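You operate a simulated robot arm through the tools that you are given. There is no shell and no other tool.

You run a simulated robot arm. Do the job below in one go: nothing can be reset, and whatever is moved stays where it is left.

Task
Put things in order on the green table. At the end: the tape block stands on top of the yellow box (marked "WAFERS"); the shine brush is on the green coaster; the red tomato from the green table stands where the shine brush stood; the sanding pad stands where the red tomato stood; whatever was shut is shut again. Leave all else as you found it, and nothing knocked over. Set down upright: shine brush.

Only the result counts: the job must be done as asked and must still hold three seconds after the hand-in. Knocking over, shifting, dropping, spilling or breaking anything else fails it.

Robot
A 6-joint arm with a two-finger gripper, fixed in place. Base frame: the origin is on the floor under the middle of its stand, x ahead of it, y to its left, z up; the work surface is at about z = 720. Lengths are in mm, angles in rad, forces in N, time in s.
With the tool pointing down near the work surface it reaches from about 360 to 680 mm from the base axis. Its first joint turns from -1.152 to 1.152 rad. Payload 2.45 kg.
The tool frame sits at the grasp point between the pads (the TCP): z along the fingers, y along the line on which they close. The tips reach 30 mm beyond it. The gripper opens to 106 mm; its body begins 79 mm behind the TCP.
Orientation is told as [roll, pitch, yaw] about the base's x, y, z axes, in that order, counted from this pose: with the fingers straight down and closing along the base's y, the tool's x points along the base's -x, its y along +y and its z along -z.

Tools
- The arm moves only by the tool step_arm. Its argument "increments" is one flat list of numbers, 7 for each row, row after row: the turn, a rotation vector about the tool's x, y, z in rad, then the shift along the tool's x, y, z in mm, then the finger opening in mm, from 0 to 106. In form: [rx, ry, rz, dx, dy, dz, claw, rx, ry, rz, dx, dy, dz, claw, ...]. A call has 1 to 20 rows; each row shifts and turns the commanded pose from where the row before left it, along the tool's axes as they then stand. A row lasts 0.2 s, in which the tool goes at most 50 mm and 0.15 rad; a call with a longer step from one row to the next is refused whole, and so is a gripper value outside its range. A pose out of reach is approached as far as the arm can. The call stops where the force on the tool passes 40 N (or 10 N more than at its start, if that is more) or the arm is blocked; 0.2 s more then pass. The fingers move at their own pace (about 153 mm/s each) and stop on an object; they squeeze with about 41 N. The grip force told is the motor's: it shows also when the fingers shut on nothing. Time passes only in rows, and 0.2 s behind the last, so rows that do not move let the fingers close. The reply holds the time, the measured pose of the TCP, the force on the tool along the base axes, the opening and the grip force, in the units named above and with some noise, with the torque about the TCP (base axes, N m) and any sound that the robot's microphone picked up.
- Cameras (640 x 400 px; columns grow to the right, rows downward): "scene" is fixed at [63.2, 426.9, 1390.4]; the picture's right is [-0.65, -0.76, 0.00], its down [-0.51, 0.44, -0.74] and it looks along [0.56, -0.49, -0.67] (base axes); focal length 367 px, centre (320, 200). "wrist" rides on the gripper at [76, -2, -106] in the tool frame; the picture's right is [0.02, 1.00, 0.00], its down [-0.78, 0.02, -0.62] and it looks along [-0.62, 0.01, 0.78] (tool axes); focal length 247 px, centre (320, 200). There is no depth. A picture from a camera that has moved, and an enlarged one, comes with that camera's place and axes in the base frame and with its lens.
- camera(camera): a new picture of that camera. It takes no simulated time.
- close_up(camera, box): a new picture of the part [left, top, right, bottom] of that camera's present view, enlarged. It takes no simulated time.
- hand_in(): hands the job in; it is judged then, once.

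Nothing tells you positions but the pictures and the camera data. Unless the task says otherwise, let go and move clear before handing in.

The tools are called after "Call:" by a JSON object that holds its "api" and its "payload". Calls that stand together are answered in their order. step_arm: Moves the arm, as the interface text tells. Its arguments: {"type":"object","properties":{"increments":{"type":"array"}},"required":["increments"]} The other tools are called the same way: camera (camera) takes a picture; close_up (camera, box) takes an enlarged picture of a part of a camera's view; hand_in () hands the job in.

At the start:

```text
time_s: 0.0
eef_pos: [397.4, -92.3, 1057.6]
tcp_rot: [0.001, 0.0, 0.0]
ft_force: [-0.6, 0.1, 1.2]
moment: [0.0, -0.02, 0.02]
grip_width: 106.0
finger_force: 0.0
```

scene: 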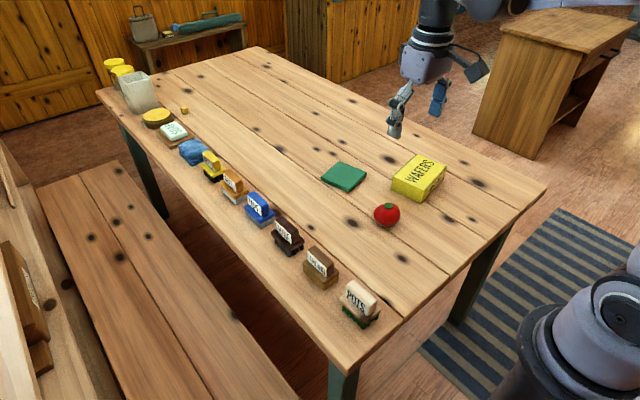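
wrist: 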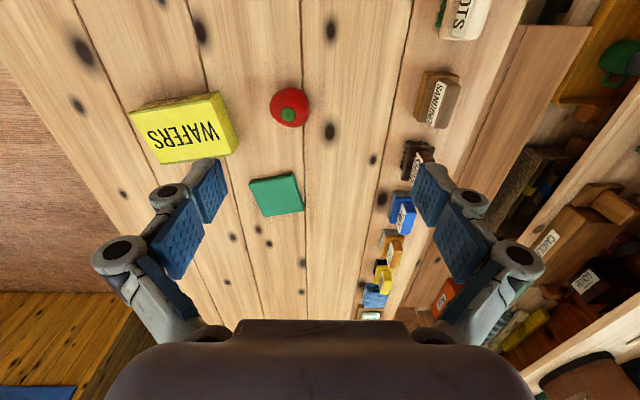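

I see a plank table with a row of labelled brushes and blocks, a yellow WAFERS box, a green coaster and a tomato. I'll first take enlarged pictures to read the labels.

Call:
{"api": "close_up", "payload": {"camera": "scene", "box": [140, 90, 300, 190]}}

Call:
{"api": "close_up", "payload": {"camera": "scene", "box": [220, 170, 300, 220]}}

Call:
{"api": "close_up", "payload": {"camera": "scene", "box": [240, 180, 400, 340]}}

Call:
{"api": "close_up", "payload": {"camera": "scene", "box": [310, 130, 470, 240]}}

Call:
{"api": "close_up", "payload": {"camera": "wrist", "box": [340, 0, 540, 330]}}

```text
4.00 times, centred on (220, 140) of scene
camera zoom: at [63.2, 426.9, 1390.4], right [-0.65, -0.76, 0.0], down [-0.51, 0.44, -0.74], along [0.56, -0.49, -0.67], focal length 1468 px, centre (720, 440)
```

zoom: 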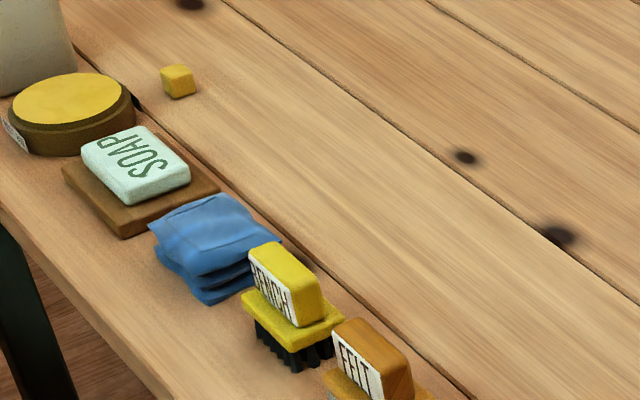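

```text
8.00 times, centred on (260, 195) of scene
camera zoom: at [63.2, 426.9, 1390.4], right [-0.65, -0.76, 0.0], down [-0.51, 0.44, -0.74], along [0.56, -0.49, -0.67], focal length 2936 px, centre (800, 240)
```

zoom: 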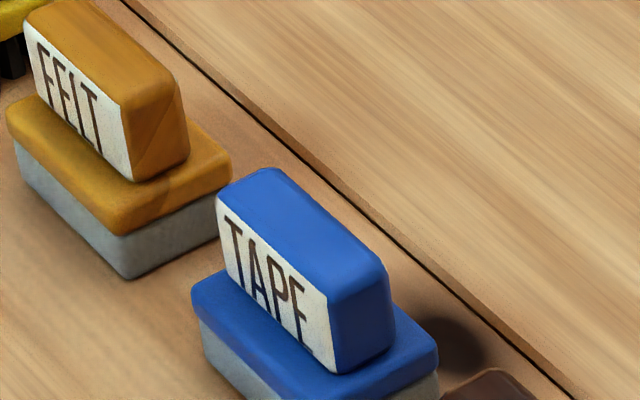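

```text
2.50 times, centred on (320, 260) of scene
camera zoom: at [63.2, 426.9, 1390.4], right [-0.65, -0.76, 0.0], down [-0.51, 0.44, -0.74], along [0.56, -0.49, -0.67], focal length 918 px, centre (320, 50)
```

zoom: 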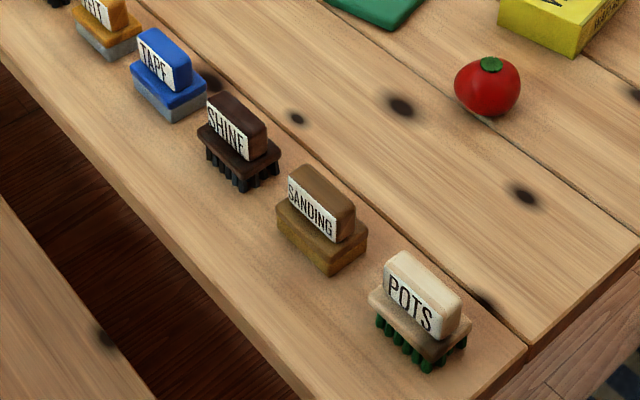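

```text
3.64 times, centred on (390, 185) of scene
camera zoom: at [63.2, 426.9, 1390.4], right [-0.65, -0.76, 0.0], down [-0.51, 0.44, -0.74], along [0.56, -0.49, -0.67], focal length 1335 px, centre (66, 254)
```

zoom: 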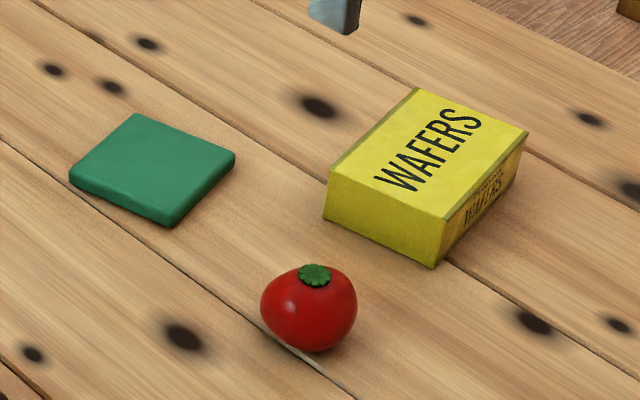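

```text
1.21 times, centred on (440, 165) of wrist
camera zoom: at [322.0, -91.3, 1164.5], right [-0.02, 1.0, 0.0], down [0.78, 0.02, 0.62], along [0.62, 0.01, -0.78], focal length 299 px, centre (174, 242)
```

zoom: 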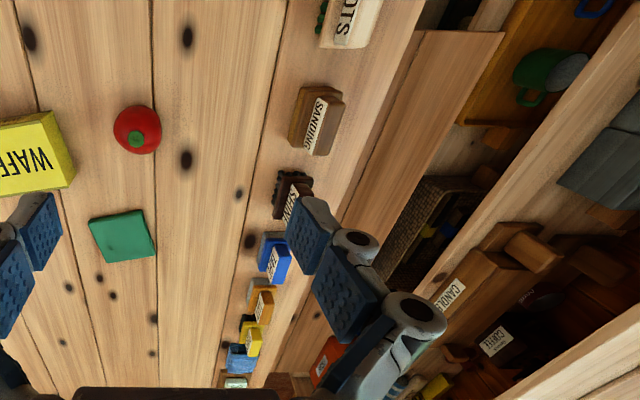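

The row of blocks runs along x at about y≈105, with TAPE, SHINE and SANDING next to each other; the table top is at z≈720. I'll move the wrist camera over that row to locate the blocks more exactly.

Call:
{"api": "step_arm", "payload": {"increments": [0, 0, 0, -3.3, 33.2, 27.3, 106, 0, 0, 0, -3.3, 33.2, 27.3, 106, 0, 0, 0, -3.3, 33.2, 27.3, 106, 0, 0, 0, -3.3, 33.2, 27.3, 106, 0, 0, 0, -3.3, 33.2, 27.3, 106, 0, 0, 0, -3.3, 33.2, 27.3, 106, 0, 0, 0, 0, 0, 0, 106]}}

```text
time_s: 1.6
eef_pos: [418.3, 106.9, 892.0]
tcp_rot: [0.002, -0.001, -0.003]
ft_force: [-0.1, -0.1, -0.6]
moment: [0.02, 0.03, -0.01]
grip_width: 106.0
finger_force: 0.0
```

The arm is now above the row. I'll take pictures to measure the blocks.

Call:
{"api": "camera", "payload": {"camera": "wrist"}}

Call:
{"api": "close_up", "payload": {"camera": "wrist", "box": [220, 60, 420, 260]}}

Call:
{"api": "camera", "payload": {"camera": "scene"}}

```text
taken
camera wrist: at [342.5, 106.9, 998.7], right [-0.02, 1.0, 0.0], down [0.78, 0.02, 0.62], along [0.62, 0.01, -0.78], focal length 247 px, centre (320, 200)
```

wrist: 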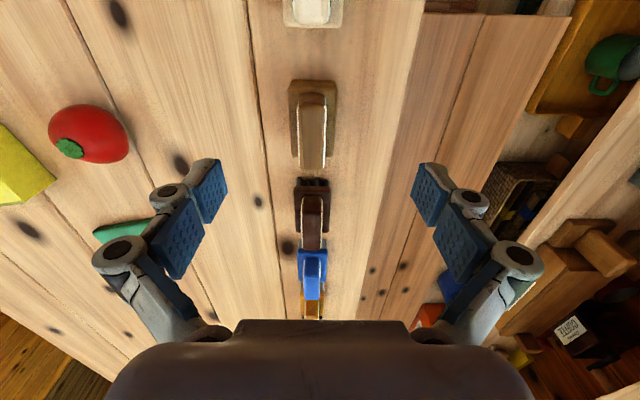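

```text
2.00 times, centred on (320, 160) of wrist
camera zoom: at [342.5, 106.9, 998.7], right [-0.02, 1.0, 0.0], down [0.78, 0.02, 0.62], along [0.62, 0.01, -0.78], focal length 494 px, centre (320, 280)
```

zoom: 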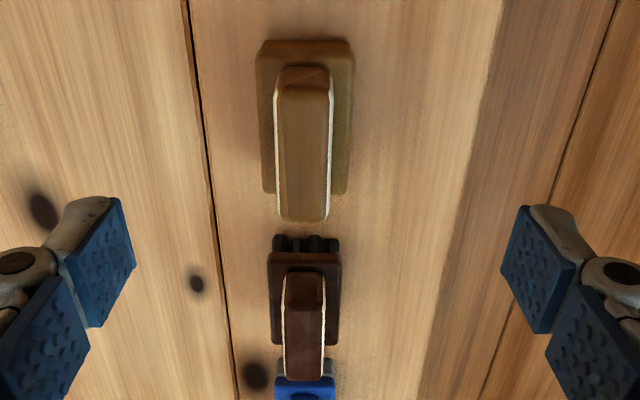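

```text
taken
```

scene: 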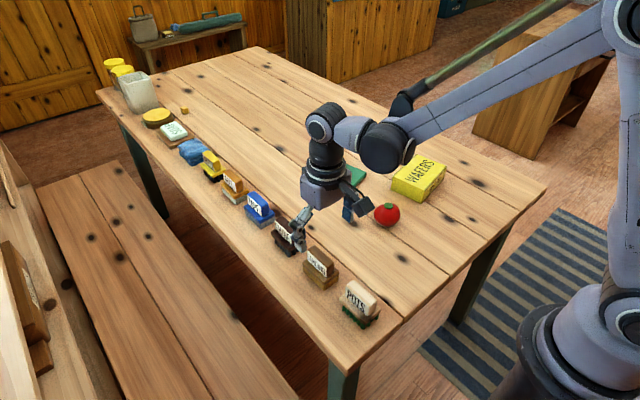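

The blocks are aligned almost along x, with their label handles on top. I'll enlarge the scene view for heights and edges.

Call:
{"api": "close_up", "payload": {"camera": "scene", "box": [296, 240, 344, 296]}}

Call:
{"api": "close_up", "payload": {"camera": "scene", "box": [236, 184, 284, 234]}}

Call:
{"api": "close_up", "payload": {"camera": "scene", "box": [266, 208, 314, 258]}}

Call:
{"api": "close_up", "payload": {"camera": "scene", "box": [370, 140, 450, 230]}}

```text
7.14 times, centred on (320, 268) of scene
camera zoom: at [63.2, 426.9, 1390.4], right [-0.65, -0.76, 0.0], down [-0.51, 0.44, -0.74], along [0.56, -0.49, -0.67], focal length 2622 px, centre (320, -286)
```

zoom: 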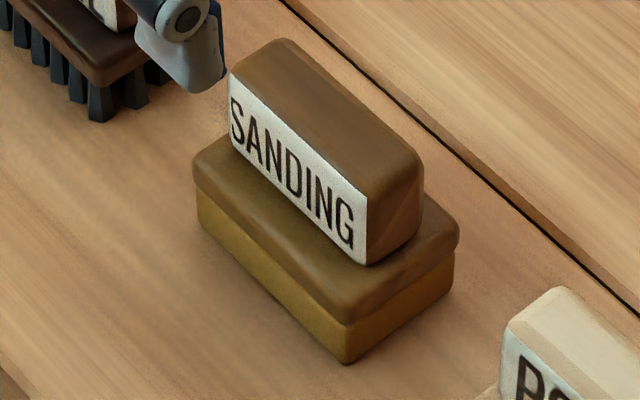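

```text
8.00 times, centred on (260, 209) of scene
camera zoom: at [63.2, 426.9, 1390.4], right [-0.65, -0.76, 0.0], down [-0.51, 0.44, -0.74], along [0.56, -0.49, -0.67], focal length 2936 px, centre (800, 128)
```

zoom: 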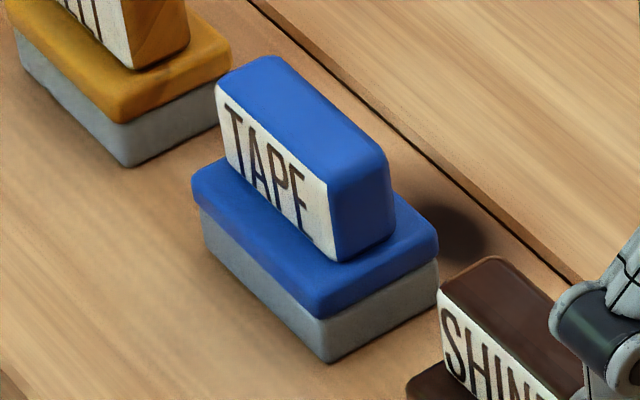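

```text
8.00 times, centred on (290, 233) of scene
camera zoom: at [63.2, 426.9, 1390.4], right [-0.65, -0.76, 0.0], down [-0.51, 0.44, -0.74], along [0.56, -0.49, -0.67], focal length 2936 px, centre (560, -64)
```

zoom: 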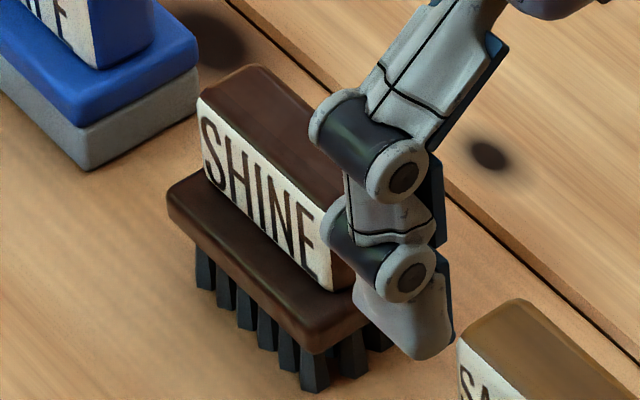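

```text
4.44 times, centred on (410, 185) of scene
camera zoom: at [63.2, 426.9, 1390.4], right [-0.65, -0.76, 0.0], down [-0.51, 0.44, -0.74], along [0.56, -0.49, -0.67], focal length 1631 px, centre (-80, 267)
```

zoom: 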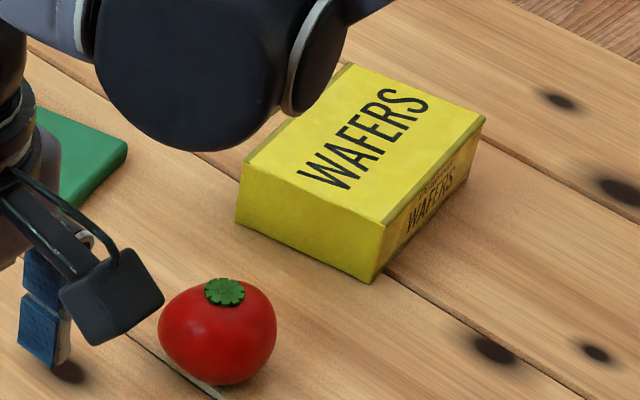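

From the pictures: SANDING is at about (434,102), SHINE at (548,102), TAPE at (673,102), the tomato at (451,-130), the coaster centre at (650,-170) and the box centre at (488,-307) with its top at z≈766. I'll go above TAPE first and check how it sits between the fingers.

Call:
{"api": "step_arm", "payload": {"increments": [0, 0, 0, -40.6, -0.7, 3.7, 106, 0, 0, 0, -40.6, -0.7, 3.7, 106, 0, 0, 0, -40.6, -0.7, 3.7, 106, 0, 0, 0, -40.6, -0.7, 3.7, 106, 0, 0, 0, -40.6, -0.7, 3.7, 106, 0, 0, 0, -40.6, -0.7, 3.7, 106, 0, 0, 0, 0, 0, 0, 106]}}

Call:
{"api": "camera", "payload": {"camera": "wrist"}}

Call:
{"api": "close_up", "payload": {"camera": "wrist", "box": [240, 40, 400, 200]}}

Call:
{"api": "close_up", "payload": {"camera": "scene", "box": [220, 150, 320, 220]}}

```text
time_s: 3.2
eef_pos: [661.0, 101.2, 871.2]
tcp_rot: [0.001, -0.002, 0.0]
ft_force: [0.0, -0.3, -1.6]
moment: [0.02, -0.02, -0.04]
grip_width: 106.1
finger_force: 0.0
```

```text
taken
camera wrist: at [585.3, 100.8, 978.9], right [-0.02, 1.0, 0.0], down [0.78, 0.02, 0.62], along [0.62, 0.01, -0.78], focal length 247 px, centre (320, 200)
```

wrist: 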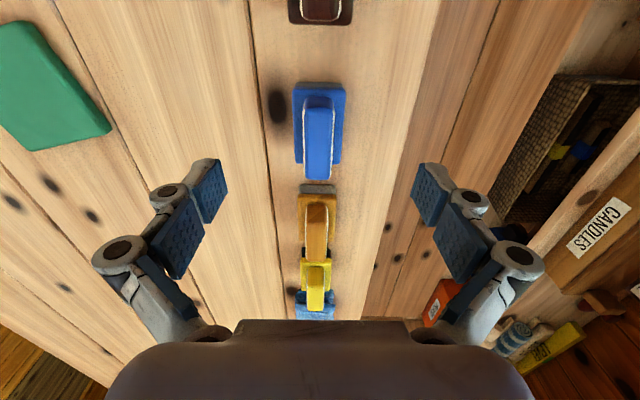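

```text
2.50 times, centred on (320, 120) of wrist
camera zoom: at [585.3, 100.8, 978.9], right [-0.02, 1.0, 0.0], down [0.78, 0.02, 0.62], along [0.62, 0.01, -0.78], focal length 617 px, centre (320, 400)
```

zoom: 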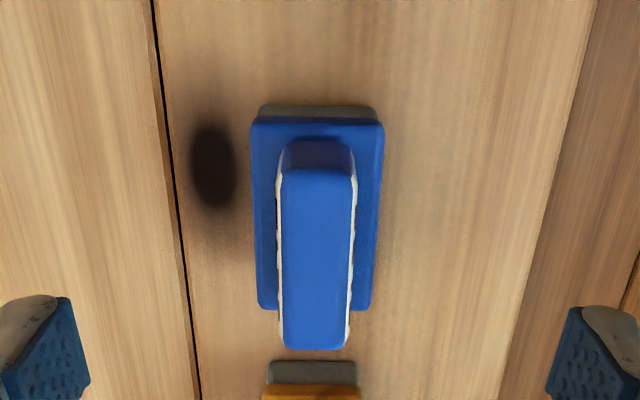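

```text
5.71 times, centred on (270, 185) of scene
camera zoom: at [63.3, 426.9, 1390.4], right [-0.65, -0.76, 0.0], down [-0.51, 0.44, -0.74], along [0.56, -0.49, -0.67], focal length 2098 px, centre (606, 286)
```

zoom: 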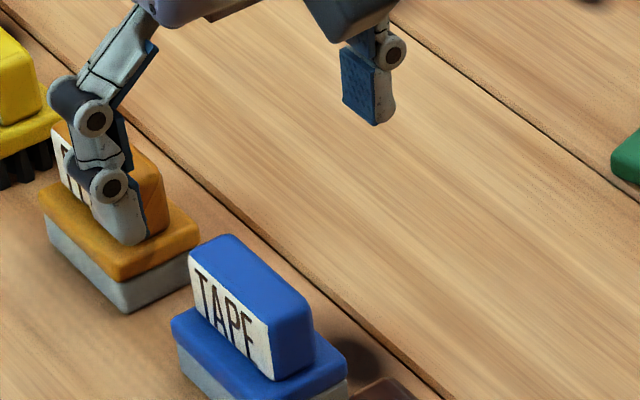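

TAPE spans about x 641–717 and is centred at y≈100.5, lined up with the fingers, with its handle top at z≈785. I'll lower onto the handle a bit on the near side of centre because of the reach limit, then close.

Call:
{"api": "step_arm", "payload": {"increments": [0, 0, 0, -4, -1, 30, 106, 0, 0, 0, -3, -1, 25, 106, 0, 0, 0, 0, 0, 18, 106, 0, 0, 0, 0, 0, 10, 106, 0, 0, 0, 0, 0, 0, 106]}}

Call:
{"api": "camera", "payload": {"camera": "wrist"}}

Call:
{"api": "close_up", "payload": {"camera": "scene", "box": [220, 150, 320, 220]}}

```text
time_s: 4.4
eef_pos: [668.3, 100.9, 789.0]
tcp_rot: [-0.001, 0.001, 0.0]
ft_force: [-0.8, -0.1, -0.5]
moment: [-0.02, -0.02, 0.0]
grip_width: 106.0
finger_force: 0.1
```

```text
taken
camera wrist: at [592.3, 100.3, 896.1], right [-0.02, 1.0, 0.0], down [0.78, 0.02, 0.62], along [0.62, 0.01, -0.78], focal length 247 px, centre (320, 200)
```

wrist: 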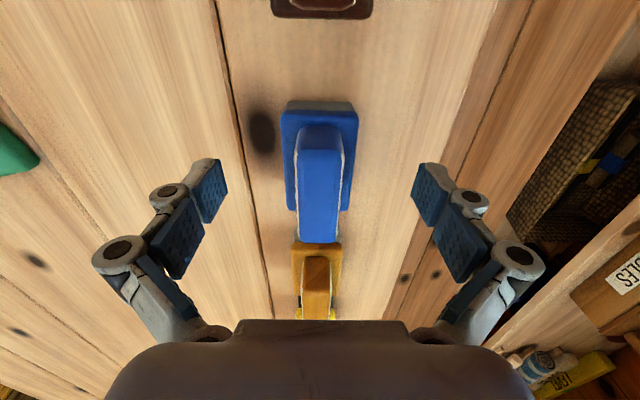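

```text
5.71 times, centred on (270, 185) of scene
camera zoom: at [63.2, 426.9, 1390.4], right [-0.65, -0.76, 0.0], down [-0.51, 0.44, -0.74], along [0.56, -0.49, -0.67], focal length 2098 px, centre (606, 286)
```

zoom: 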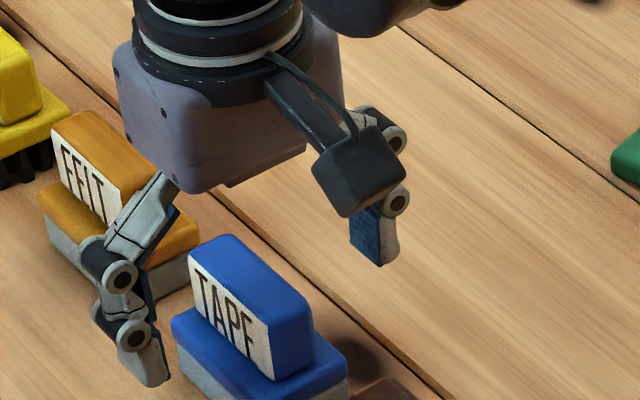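

The fingers straddle the TAPE handle with clearance on both sides. I'll close now.

Call:
{"api": "step_arm", "payload": {"increments": [0, 0, 0, 0, 0, 0, 60, 0, 0, 0, 0, 0, 0, 30, 0, 0, 0, 0, 0, 0, 0, 0, 0, 0, 0, 0, 0, 0, 0, 0, 0, 0, 0, 0, 0]}}

Call:
{"api": "camera", "payload": {"camera": "wrist"}}

Call:
{"api": "close_up", "payload": {"camera": "scene", "box": [220, 150, 320, 220]}}

```text
time_s: 5.6
eef_pos: [669.8, 100.4, 789.8]
tcp_rot: [0.0, 0.002, -0.001]
ft_force: [0.0, -1.7, 2.7]
moment: [-0.03, -0.02, -0.01]
grip_width: 24.8
finger_force: 40.6
```

```text
taken
camera wrist: at [592.3, 100.1, 896.5], right [-0.02, 1.0, 0.0], down [0.78, 0.02, 0.62], along [0.62, 0.01, -0.78], focal length 247 px, centre (320, 200)
```

wrist: 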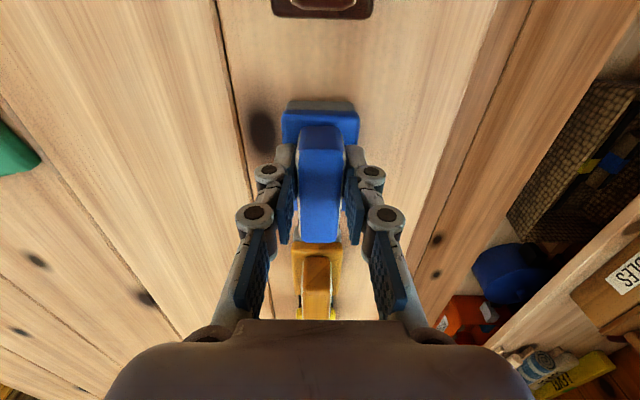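

```text
5.71 times, centred on (270, 185) of scene
camera zoom: at [63.2, 426.9, 1390.5], right [-0.65, -0.76, 0.0], down [-0.51, 0.44, -0.74], along [0.56, -0.49, -0.67], focal length 2098 px, centre (606, 286)
```

zoom: 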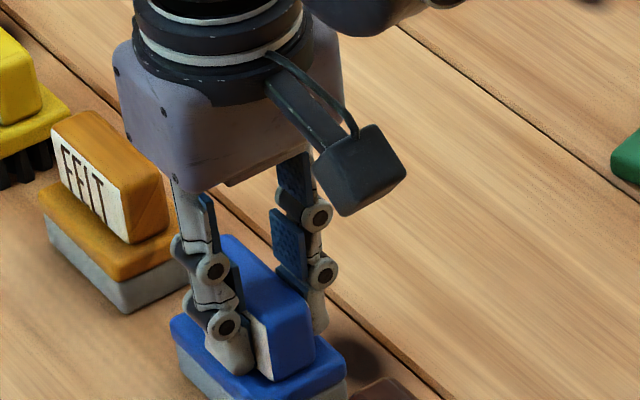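

TAPE is held, with the opening at 24.8. I'll lift it straight up and check that it's held firmly.

Call:
{"api": "step_arm", "payload": {"increments": [0, 0, 0, 0, 0, -10, 0, 0, 0, 0, 0, 0, -20, 0, 0, 0, 0, 0, 0, -30, 0, 0, 0, 0, 0, 0, -30, 0, 0, 0, 0, 0, 0, -20, 0, 0, 0, 0, 0, 0, 0, 0]}}

Call:
{"api": "camera", "payload": {"camera": "wrist"}}

Call:
{"api": "camera", "payload": {"camera": "scene"}}

```text
time_s: 7.0
eef_pos: [667.7, 101.2, 899.9]
tcp_rot: [0.001, -0.001, 0.002]
ft_force: [0.6, 1.0, -0.8]
moment: [0.02, 0.03, -0.01]
grip_width: 24.9
finger_force: 41.2
```

```text
taken
camera wrist: at [592.2, 100.8, 1006.4], right [-0.02, 1.0, 0.0], down [0.78, 0.02, 0.62], along [0.62, 0.01, -0.78], focal length 247 px, centre (320, 200)
```

wrist: 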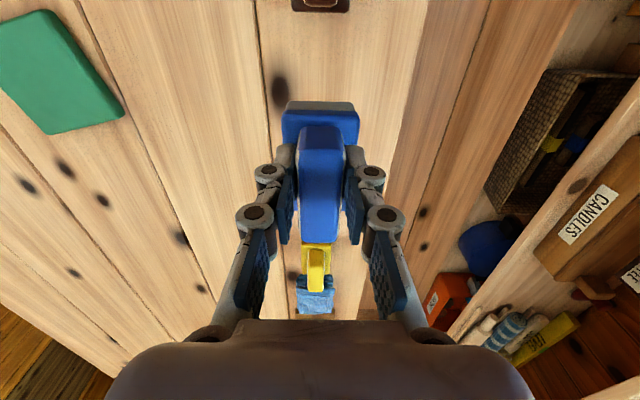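

```text
taken
```

scene: 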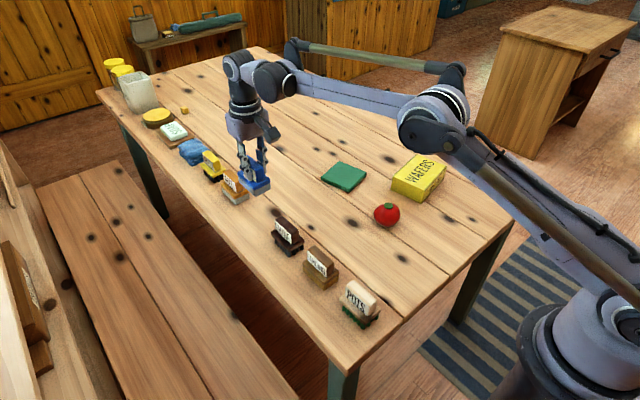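

TAPE hangs steady and clears everything on the table. I'll carry it over toward the yellow box and look at the box from above.

Call:
{"api": "step_arm", "payload": {"increments": [0, 0, 0, 10, -16, 0, 0, 0, 0, 0, 20, -32, 0, 0, 0, 0, 0, 20, -32, 0, 0, 0, 0, 0, 20, -32, 0, 0, 0, 0, 0, 20, -32, 0, 0, 0, 0, 0, 20, -32, 0, 0, 0, 0, 0, 20, -32, 0, 0, 0, 0, 0, 20, -32, 0, 0, 0, 0, 0, 20, -32, 0, 0, 0, 0, 0, 20, -32, 0, 0, 0, 0, 0, 20, -32, 0, 0, 0, 0, 0, 20, -32, 0, 0, 0, 0, 0, 18, -33, 0, 0, 0, 0, 0, 0, 0, 0, 0]}}

Call:
{"api": "camera", "payload": {"camera": "wrist"}}

Call:
{"api": "camera", "payload": {"camera": "scene"}}

```text
time_s: 10.0
eef_pos: [422.3, -298.7, 899.1]
tcp_rot: [0.0, 0.001, 0.001]
ft_force: [0.2, 0.5, 0.4]
moment: [0.0, 0.04, -0.01]
grip_width: 24.9
finger_force: 40.7
```

```text
taken
camera wrist: at [345.7, -298.7, 1006.6], right [-0.02, 1.0, 0.0], down [0.78, 0.02, 0.62], along [0.62, 0.01, -0.78], focal length 247 px, centre (320, 200)
```

wrist: 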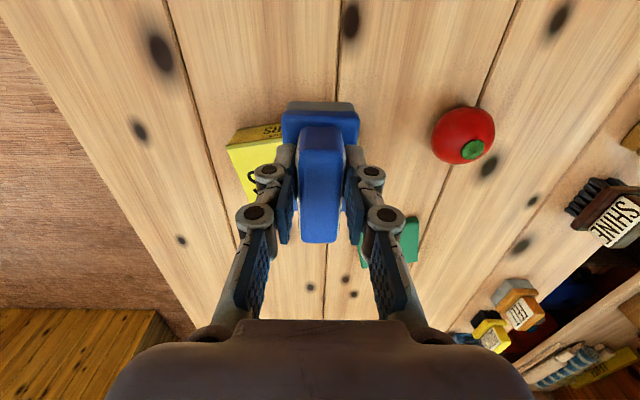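

```text
taken
```

scene: 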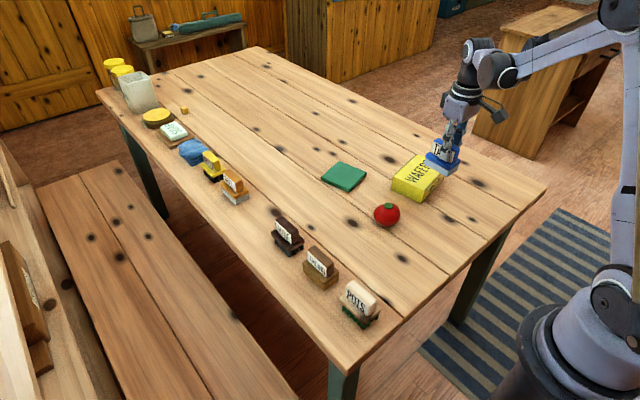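

The held block hides part of the box in this view. I'll shift sideways so the box can be seen clear of the block.

Call:
{"api": "step_arm", "payload": {"increments": [0, 0, 0, -28, 26, 0, 0, 0, 0, 0, -28, 26, 0, 0, 0, 0, 0, -28, 26, -20, 0, 0, 0, 0, 0, 0, 0, 0]}}

Call:
{"api": "camera", "payload": {"camera": "wrist"}}

Call:
{"api": "close_up", "payload": {"camera": "wrist", "box": [140, 20, 340, 170]}}

```text
time_s: 11.0
eef_pos: [506.3, -221.2, 917.5]
tcp_rot: [0.001, 0.0, -0.002]
ft_force: [0.5, -0.2, -0.9]
moment: [-0.02, 0.03, 0.0]
grip_width: 25.0
finger_force: 40.5
```

```text
taken
camera wrist: at [429.2, -220.5, 1024.6], right [-0.02, 1.0, 0.0], down [0.78, 0.02, 0.62], along [0.62, 0.01, -0.78], focal length 247 px, centre (320, 200)
```

wrist: 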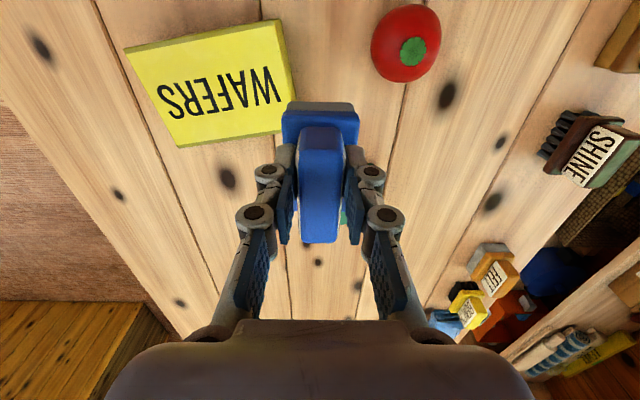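

```text
2.67 times, centred on (240, 95) of wrist
camera zoom: at [429.2, -220.5, 1024.6], right [-0.02, 1.0, 0.0], down [0.78, 0.02, 0.62], along [0.62, 0.01, -0.78], focal length 659 px, centre (533, 480)
```

zoom: 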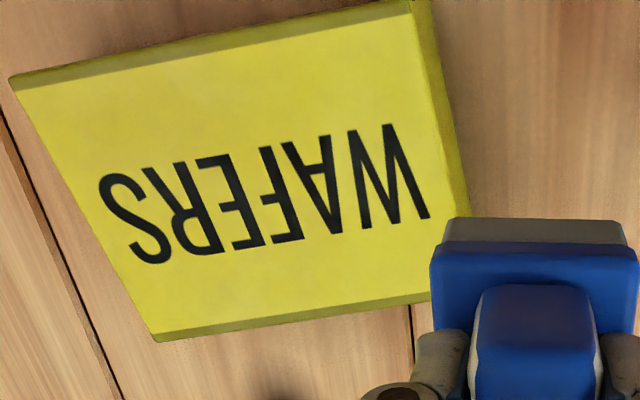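

The box top's centre is at about (501,-319), turned by about 0.16 rad, and it measures about 96 x 139 mm. I'll carry TAPE over that centre, turn it to match the box, and start lowering.

Call:
{"api": "step_arm", "payload": {"increments": [0, 0, 0, 5.3, -33, 0, 0, 0, 0, 0, 5.3, -33, 0, 0, 0, 0, 0, 5.3, -33, 0, 0, 0, 0, -0.08, 0, 0, 0, 0, 0, 0, -0.08, 0, 0, 0, 0, 0, 0, 0, 0, 0, 30, 0, 0, 0, 0, 0, 0, 30, 0, 0, 0, 0, 0, 0, 0, 0]}}

Call:
{"api": "camera", "payload": {"camera": "wrist"}}

Call:
{"api": "close_up", "payload": {"camera": "scene", "box": [370, 120, 470, 220]}}

```text
time_s: 12.8
eef_pos: [488.1, -319.5, 856.8]
tcp_rot: [0.001, 0.001, 0.159]
ft_force: [0.4, -0.4, -1.3]
moment: [0.03, -0.01, 0.02]
grip_width: 24.9
finger_force: 41.3
```

```text
taken
camera wrist: at [413.7, -332.0, 963.5], right [-0.18, 0.98, 0.0], down [0.77, 0.14, 0.62], along [0.61, 0.11, -0.78], focal length 247 px, centre (320, 200)
```

wrist: 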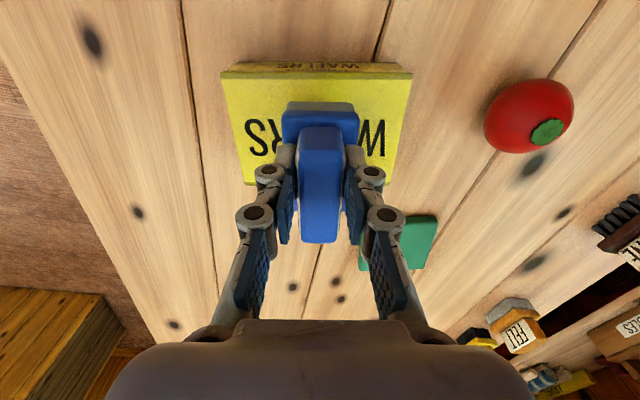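

```text
4.00 times, centred on (420, 170) of scene
camera zoom: at [63.2, 426.9, 1390.4], right [-0.65, -0.76, 0.0], down [-0.51, 0.44, -0.74], along [0.56, -0.49, -0.67], focal length 1468 px, centre (-80, 320)
```

zoom: 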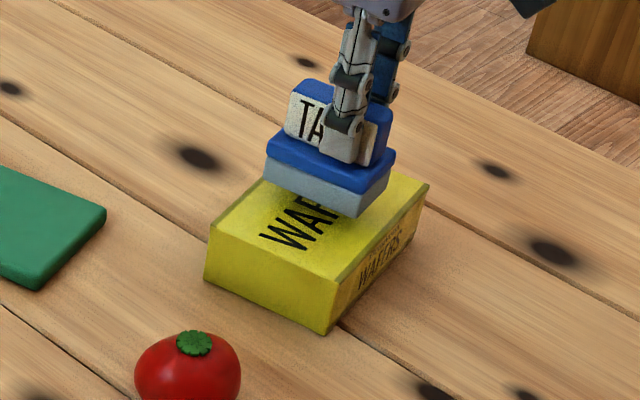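

TAPE is aligned with the box and about 20 mm above it. I'll lower it gently, watching the force.

Call:
{"api": "step_arm", "payload": {"increments": [0, 0, 0, 0, 0, 8, 0, 0, 0, 0, 0, 0, 6, 0, 0, 0, 0, 0, 0, 3, 0, 0, 0, 0, 0, 0, 2, 0, 0, 0, 0, 0, 0, 0, 0]}}

Call:
{"api": "close_up", "payload": {"camera": "scene", "box": [385, 140, 445, 200]}}

```text
time_s: 14.0
eef_pos: [487.9, -320.0, 838.8]
tcp_rot: [0.0, -0.002, 0.158]
ft_force: [0.2, 0.5, 10.1]
moment: [0.19, -0.16, 0.0]
grip_width: 24.8
finger_force: 40.6
```

```text
6.67 times, centred on (415, 170) of scene
camera zoom: at [63.1, 427.0, 1390.4], right [-0.65, -0.76, 0.0], down [-0.51, 0.44, -0.74], along [0.56, -0.49, -0.67], focal length 2447 px, centre (-313, 400)
```

zoom: 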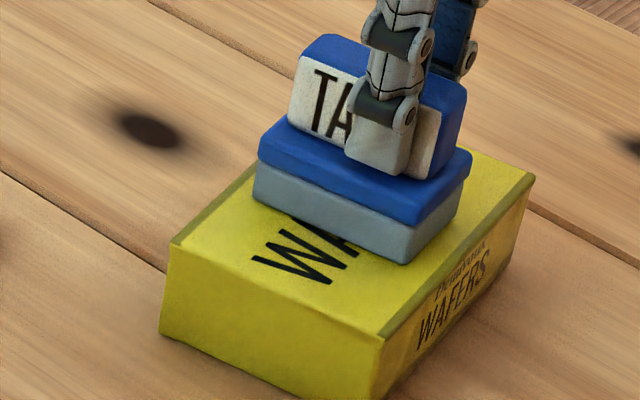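

The force rose to about 10 N, so TAPE is resting on the box. I'll let go and rise straight up.

Call:
{"api": "step_arm", "payload": {"increments": [0, 0, 0, 0, 0, 0, 40, 0, 0, 0, 0, 0, 0, 70, 0, 0, 0, 0, 0, 0, 80, 0, 0, 0, 0, 0, -15, 80, 0, 0, 0, 0, 0, -30, 80, 0, 0, 0, 0, 0, -40, 80, 0, 0, 0, 0, 0, 0, 106]}}

Call:
{"api": "camera", "payload": {"camera": "wrist"}}

Call:
{"api": "close_up", "payload": {"camera": "scene", "box": [370, 130, 450, 210]}}

```text
time_s: 15.6
eef_pos: [489.9, -320.4, 926.3]
tcp_rot: [0.0, 0.003, 0.159]
ft_force: [0.0, -0.3, 0.1]
moment: [0.04, 0.01, -0.01]
grip_width: 106.0
finger_force: 0.0
```

```text
taken
camera wrist: at [414.8, -333.1, 1032.8], right [-0.18, 0.98, 0.0], down [0.77, 0.14, 0.62], along [0.61, 0.11, -0.78], focal length 247 px, centre (320, 200)
```

wrist: 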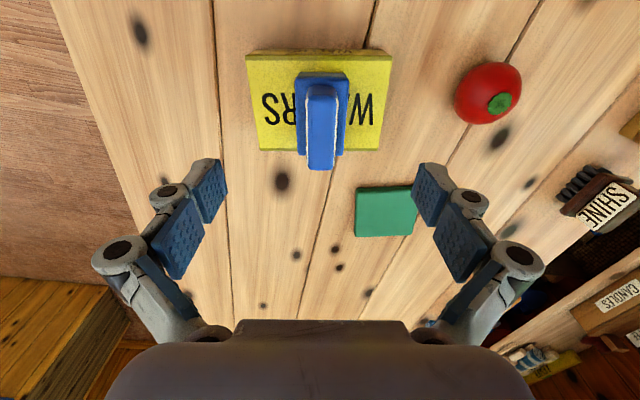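

```text
5.00 times, centred on (410, 170) of scene
camera zoom: at [63.2, 426.9, 1390.4], right [-0.65, -0.76, 0.0], down [-0.51, 0.44, -0.74], along [0.56, -0.49, -0.67], focal length 1835 px, centre (-130, 350)
```

zoom: 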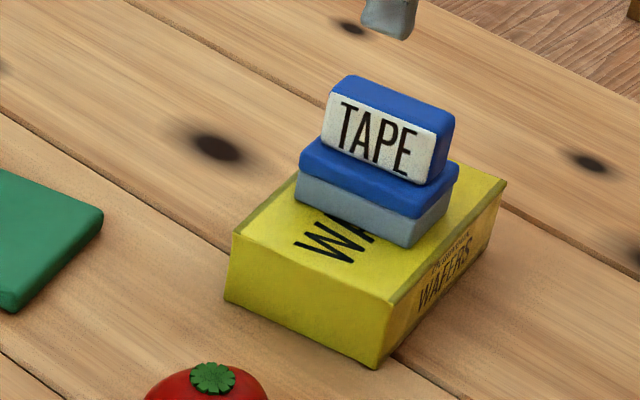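

TAPE stands on the box. Next I'll turn the tool back and look at the green coaster to get its exact centre.

Call:
{"api": "step_arm", "payload": {"increments": [0, 0, 0.08, 0, 0, 0, 106, 0, 0, 0.08, 0, 0, 0, 106, 0, 0, 0, -20, 30, 2, 106, 0, 0, 0, -20, 30, 2, 106, 0, 0, 0, -20, 30, 2, 106, 0, 0, 0, -20, 30, 2, 106, 0, 0, 0, -20, 30, 2, 106, 0, 0, 0, 0, 0, 0, 106]}}

Call:
{"api": "camera", "payload": {"camera": "wrist"}}

Call:
{"api": "close_up", "payload": {"camera": "wrist", "box": [220, 80, 420, 220]}}

```text
time_s: 17.4
eef_pos: [586.7, -171.6, 914.2]
tcp_rot: [0.0, 0.0, -0.001]
ft_force: [-0.2, -0.3, 0.6]
moment: [0.0, -0.03, 0.01]
grip_width: 105.9
finger_force: 0.1
```

```text
taken
camera wrist: at [511.0, -172.4, 1020.8], right [-0.02, 1.0, 0.0], down [0.78, 0.02, 0.62], along [0.62, 0.01, -0.78], focal length 247 px, centre (320, 200)
```

wrist: 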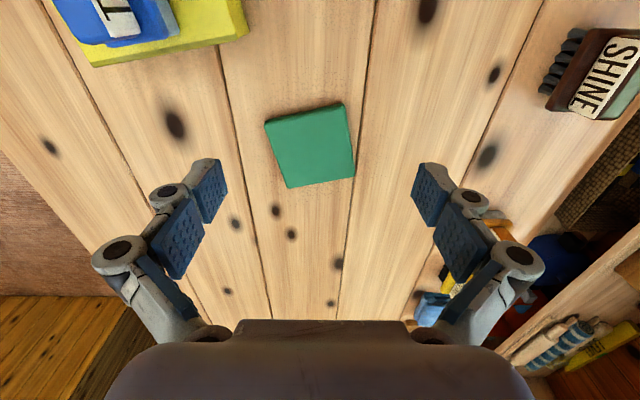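

```text
2.86 times, centred on (320, 150) of wrist
camera zoom: at [511.0, -172.4, 1020.8], right [-0.02, 1.0, 0.0], down [0.78, 0.02, 0.62], along [0.62, 0.01, -0.78], focal length 706 px, centre (320, 343)
```

zoom: 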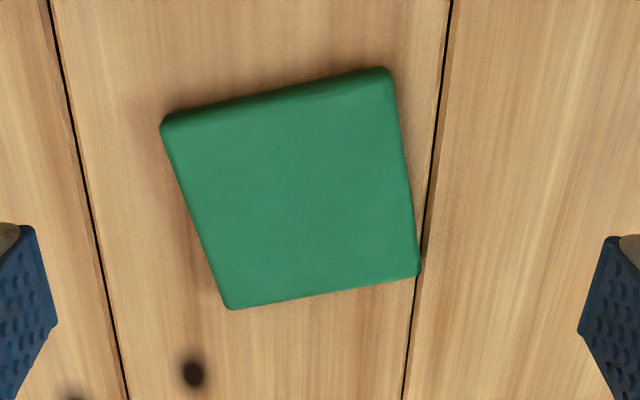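

The coaster's centre is at about (663,-180), turned by about 0.235 rad and about 96 mm square. Now I'll go above the SHINE brush to measure it.

Call:
{"api": "step_arm", "payload": {"increments": [0, 0, 0, 7.3, 38.9, 4.9, 106, 0, 0, 0, 7.3, 38.9, 4.9, 106, 0, 0, 0, 7.3, 38.9, 4.9, 106, 0, 0, 0, 7.3, 38.9, 4.9, 106, 0, 0, 0, 7.3, 38.9, 4.9, 106, 0, 0, 0, 7.3, 38.9, 4.9, 106, 0, 0, 0, 7.3, 38.9, 4.9, 106, 0, 0, 0, 0, 0, 0, 106]}}

Call:
{"api": "camera", "payload": {"camera": "wrist"}}

Call:
{"api": "close_up", "payload": {"camera": "wrist", "box": [240, 40, 400, 200]}}

Call:
{"api": "close_up", "payload": {"camera": "scene", "box": [266, 208, 314, 258]}}

```text
time_s: 19.2
eef_pos: [536.5, 100.8, 881.3]
tcp_rot: [0.001, 0.0, -0.004]
ft_force: [-0.3, 0.2, 0.7]
moment: [0.0, -0.02, 0.01]
grip_width: 106.1
finger_force: 0.0
```

```text
taken
camera wrist: at [460.2, 100.9, 987.3], right [-0.02, 1.0, 0.0], down [0.78, 0.02, 0.62], along [0.62, 0.01, -0.78], focal length 247 px, centre (320, 200)
```

wrist: 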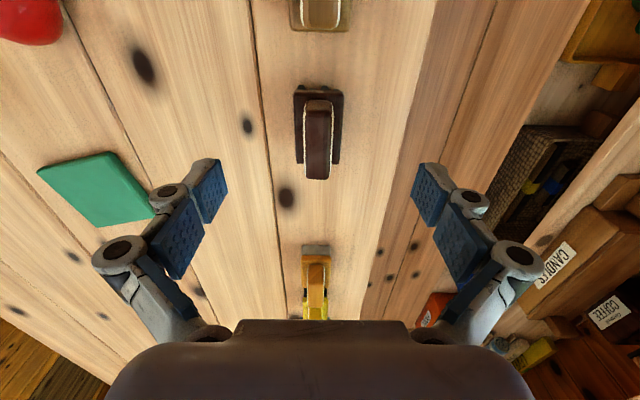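

```text
2.50 times, centred on (320, 120) of wrist
camera zoom: at [460.2, 100.9, 987.3], right [-0.02, 1.0, 0.0], down [0.78, 0.02, 0.62], along [0.62, 0.01, -0.78], focal length 617 px, centre (320, 400)
```

zoom: 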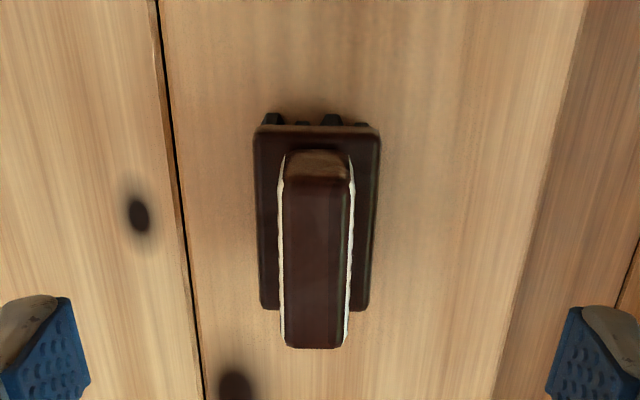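

```text
8.00 times, centred on (290, 233) of scene
camera zoom: at [63.2, 426.9, 1390.4], right [-0.65, -0.76, 0.0], down [-0.51, 0.44, -0.74], along [0.56, -0.49, -0.67], focal length 2936 px, centre (560, -64)
```

zoom: 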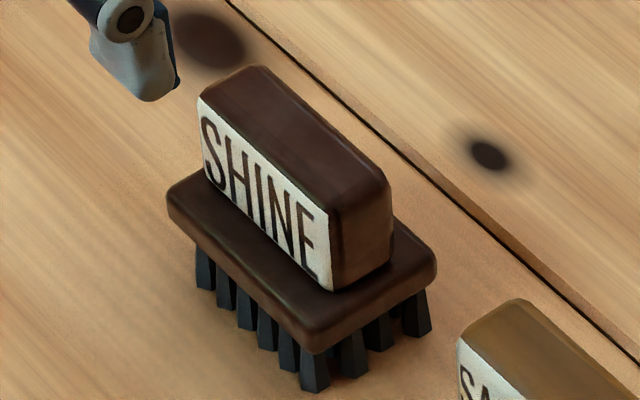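

The SHINE brush is centred at about (561, 99.8) and aligned with the tool. I'll lower onto its handle, about 12 mm to the near side of centre because the coaster is at the edge of reach.

Call:
{"api": "step_arm", "payload": {"increments": [0, 0, 0, -6.2, -0.6, 30, 106, 0, 0, 0, -6, -0.6, 30, 106, 0, 0, 0, 0, 0, 20, 106, 0, 0, 0, 0, 0, 11, 106, 0, 0, 0, 0, 0, 0, 106]}}

Call:
{"api": "camera", "payload": {"camera": "wrist"}}

Call:
{"api": "close_up", "payload": {"camera": "scene", "box": [256, 188, 326, 258]}}

```text
time_s: 20.4
eef_pos: [550.1, 100.0, 789.9]
tcp_rot: [-0.001, 0.001, 0.0]
ft_force: [0.3, -0.9, 0.6]
moment: [-0.01, -0.01, 0.02]
grip_width: 105.7
finger_force: 0.1
```

```text
taken
camera wrist: at [473.7, 100.1, 895.9], right [-0.02, 1.0, 0.0], down [0.78, 0.02, 0.62], along [0.62, 0.01, -0.78], focal length 247 px, centre (320, 200)
```

wrist: 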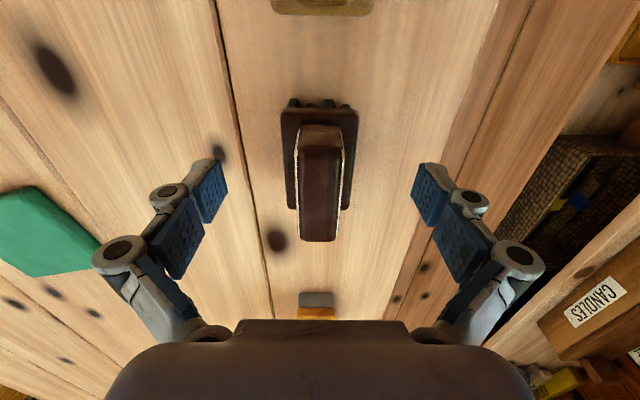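

```text
5.71 times, centred on (291, 223) of scene
camera zoom: at [63.2, 426.9, 1390.4], right [-0.65, -0.76, 0.0], down [-0.51, 0.44, -0.74], along [0.56, -0.49, -0.67], focal length 2098 px, centre (486, 69)
```

zoom: 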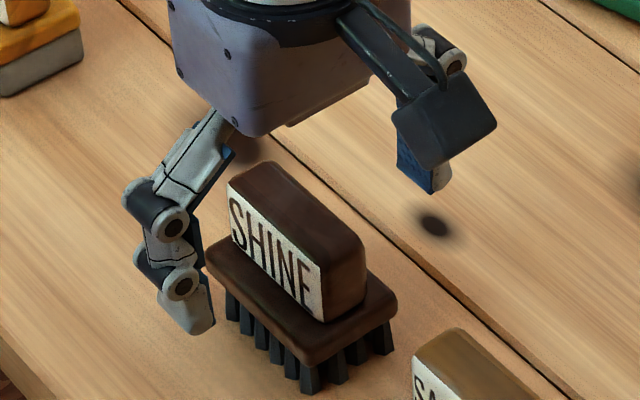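

The fingers straddle the SHINE handle cleanly. I'll close and then lift a little.

Call:
{"api": "step_arm", "payload": {"increments": [0, 0, 0, 0, 0, 0, 60, 0, 0, 0, 0, 0, 0, 30, 0, 0, 0, 0, 0, 0, 0, 0, 0, 0, 0, 0, 0, 0, 0, 0, 0, 0, 0, 0, 0]}}

Call:
{"api": "camera", "payload": {"camera": "wrist"}}

```text
time_s: 21.6
eef_pos: [550.6, 101.2, 791.0]
tcp_rot: [-0.001, 0.001, 0.0]
ft_force: [0.3, -1.2, 0.9]
moment: [-0.05, -0.03, 0.02]
grip_width: 25.0
finger_force: 41.2
```

```text
taken
camera wrist: at [473.7, 100.0, 896.2], right [-0.02, 1.0, 0.0], down [0.78, 0.02, 0.62], along [0.62, 0.01, -0.78], focal length 247 px, centre (320, 200)
```

wrist: 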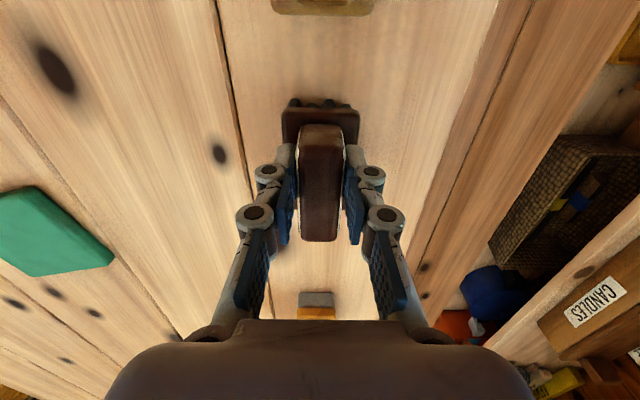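

The brush is held with the opening at 25. I'll lift it and carry it over to the coaster.

Call:
{"api": "step_arm", "payload": {"increments": [0, 0, 0, 0, 0, -10, 0, 0, 0, 0, 0, 0, -20, 0, 0, 0, 0, 0, 0, -30, 0, 0, 0, 0, 0, 0, -20, 0, 0, 0, 0, -6, -17, 0, 0, 0, 0, 0, -12.8, -35, 0, 0, 0, 0, 0, -12.8, -35, 0, 0, 0, 0, 0, -12.8, -35, 0, 0, 0, 0, 0, -12.8, -35, 0, 0, 0, 0, 0, -12.8, -35, 0, 0, 0, 0, 0, -12.8, -35, 0, 0, 0, 0, 0, -12.8, -35, 0, 0, 0, 0, 0, -7, -20, 0, 0, 0, 0, -0.1175, 0, 0, 0, 0, 0, 0, -0.1175, 0, 0, 0, 0, 0, 0, 0, 0, 0, 0, 0]}}

Call:
{"api": "camera", "payload": {"camera": "wrist"}}

Call:
{"api": "camera", "payload": {"camera": "scene"}}

```text
time_s: 25.0
eef_pos: [652.6, -182.1, 869.5]
tcp_rot: [-0.001, 0.0, 0.235]
ft_force: [0.9, -0.6, -0.9]
moment: [-0.01, 0.04, -0.02]
grip_width: 24.6
finger_force: 40.9
```

```text
taken
camera wrist: at [578.7, -200.0, 976.0], right [-0.25, 0.97, 0.0], down [0.76, 0.2, 0.62], along [0.6, 0.16, -0.78], focal length 247 px, centre (320, 200)
```

wrist: 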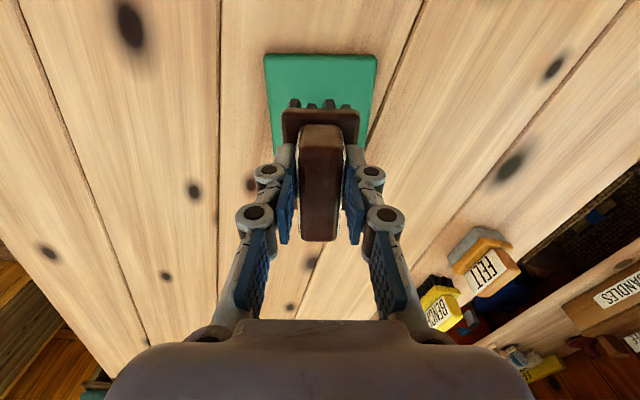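

```text
taken
```

scene: 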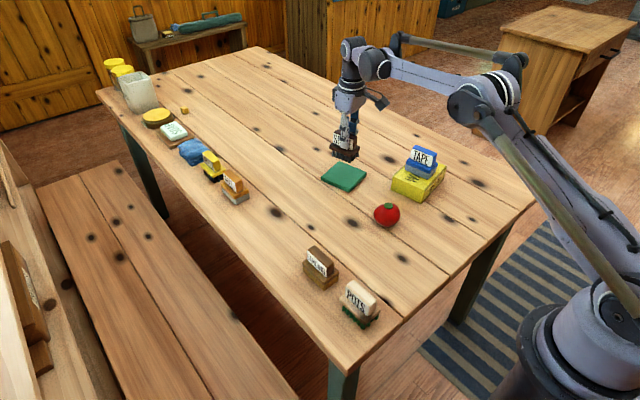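

The brush is lined up with the coaster. I'll lower it most of the way and check.

Call:
{"api": "step_arm", "payload": {"increments": [0, 0, 0, 0, 0, 25, 0, 0, 0, 0, 0, 0, 20, 0, 0, 0, 0, 0, 0, 12, 0, 0, 0, 0, 0, 0, 0, 0]}}

Call:
{"api": "camera", "payload": {"camera": "wrist"}}

Call:
{"api": "close_up", "payload": {"camera": "scene", "box": [310, 120, 380, 200]}}

```text
time_s: 26.0
eef_pos: [651.5, -181.9, 813.2]
tcp_rot: [0.001, 0.0, 0.234]
ft_force: [-0.1, -0.4, -0.5]
moment: [0.02, 0.01, 0.01]
grip_width: 25.1
finger_force: 40.9
```

```text
taken
camera wrist: at [578.5, -199.2, 919.3], right [-0.25, 0.97, 0.0], down [0.76, 0.2, 0.62], along [0.6, 0.16, -0.78], focal length 247 px, centre (320, 200)
```

wrist: 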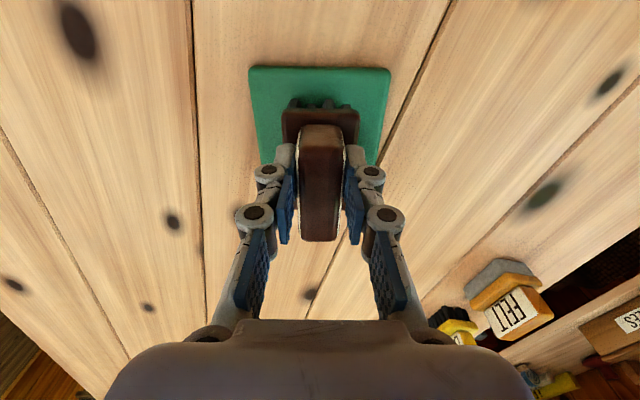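

```text
5.00 times, centred on (345, 160) of scene
camera zoom: at [63.3, 426.9, 1390.4], right [-0.65, -0.76, 0.0], down [-0.51, 0.44, -0.74], along [0.56, -0.49, -0.67], focal length 1835 px, centre (195, 400)
```

zoom: 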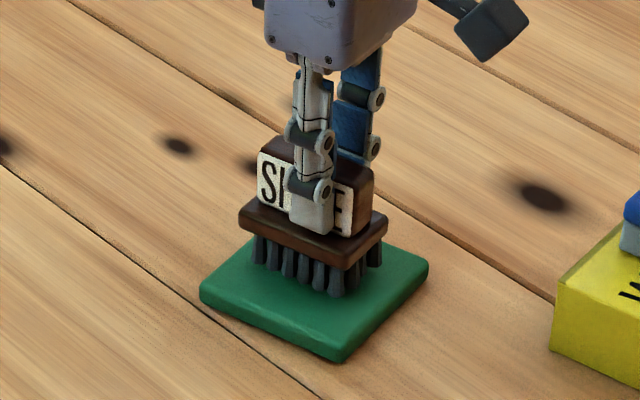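

The brush is about 12 mm above the coaster and well centred. I'll lower it in small steps until it touches.

Call:
{"api": "step_arm", "payload": {"increments": [0, 0, 0, 0, 0, 5, 0, 0, 0, 0, 0, 0, 4, 0, 0, 0, 0, 0, 0, 2, 0, 0, 0, 0, 0, 0, 0, 0]}}

Call:
{"api": "close_up", "payload": {"camera": "scene", "box": [310, 120, 380, 200]}}

```text
time_s: 26.9
eef_pos: [653.3, -182.0, 804.7]
tcp_rot: [0.0, -0.003, 0.234]
ft_force: [-2.1, 0.5, 11.4]
moment: [0.11, 0.09, 0.0]
grip_width: 24.7
finger_force: 41.5
stopped in row 4: the force on the tool passed its limit at 42 N (the readings are from after the stop); the commanded pose is now the measured one
```

```text
5.00 times, centred on (345, 160) of scene
camera zoom: at [63.0, 427.0, 1390.4], right [-0.65, -0.76, 0.0], down [-0.51, 0.44, -0.74], along [0.56, -0.49, -0.67], focal length 1835 px, centre (195, 400)
```

zoom: 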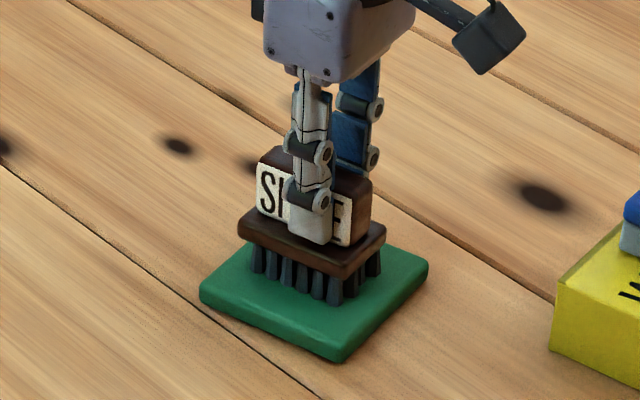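

The bristles are in contact with the coaster and the brush sits centred on it. I'll let go and rise straight up.

Call:
{"api": "step_arm", "payload": {"increments": [0, 0, 0, 0, 0, 0, 40, 0, 0, 0, 0, 0, 0, 70, 0, 0, 0, 0, 0, 0, 80, 0, 0, 0, 0, 0, -15, 80, 0, 0, 0, 0, 0, -30, 80, 0, 0, 0, 0, 0, -40, 80, 0, 0, 0, 0, 0, 0, 106]}}

Call:
{"api": "camera", "payload": {"camera": "wrist"}}

Call:
{"api": "close_up", "payload": {"camera": "scene", "box": [310, 120, 380, 200]}}

```text
time_s: 28.5
eef_pos: [651.7, -182.1, 889.8]
tcp_rot: [0.0, -0.001, 0.234]
ft_force: [0.0, 0.4, -0.8]
moment: [0.04, -0.02, -0.01]
grip_width: 105.5
finger_force: 0.1
```

```text
taken
camera wrist: at [578.1, -200.3, 996.2], right [-0.25, 0.97, 0.0], down [0.76, 0.2, 0.62], along [0.6, 0.16, -0.78], focal length 247 px, centre (320, 200)
```

wrist: 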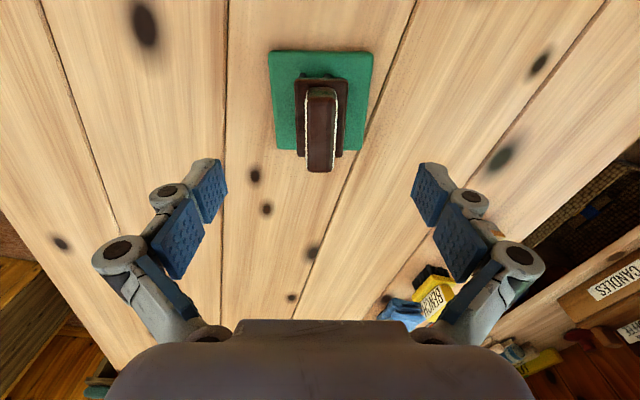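

```text
5.00 times, centred on (345, 160) of scene
camera zoom: at [63.2, 426.9, 1390.4], right [-0.65, -0.76, 0.0], down [-0.51, 0.44, -0.74], along [0.56, -0.49, -0.67], focal length 1835 px, centre (195, 400)
```

zoom: 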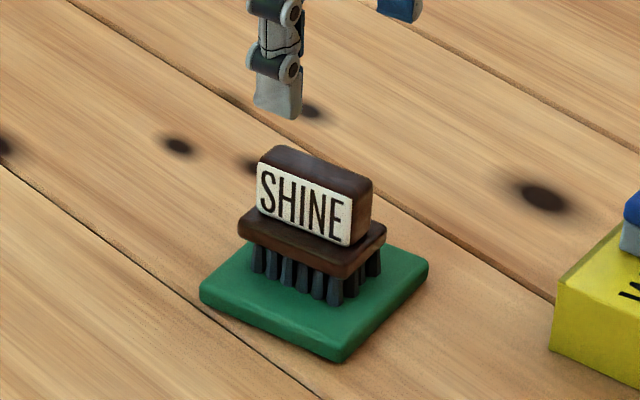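

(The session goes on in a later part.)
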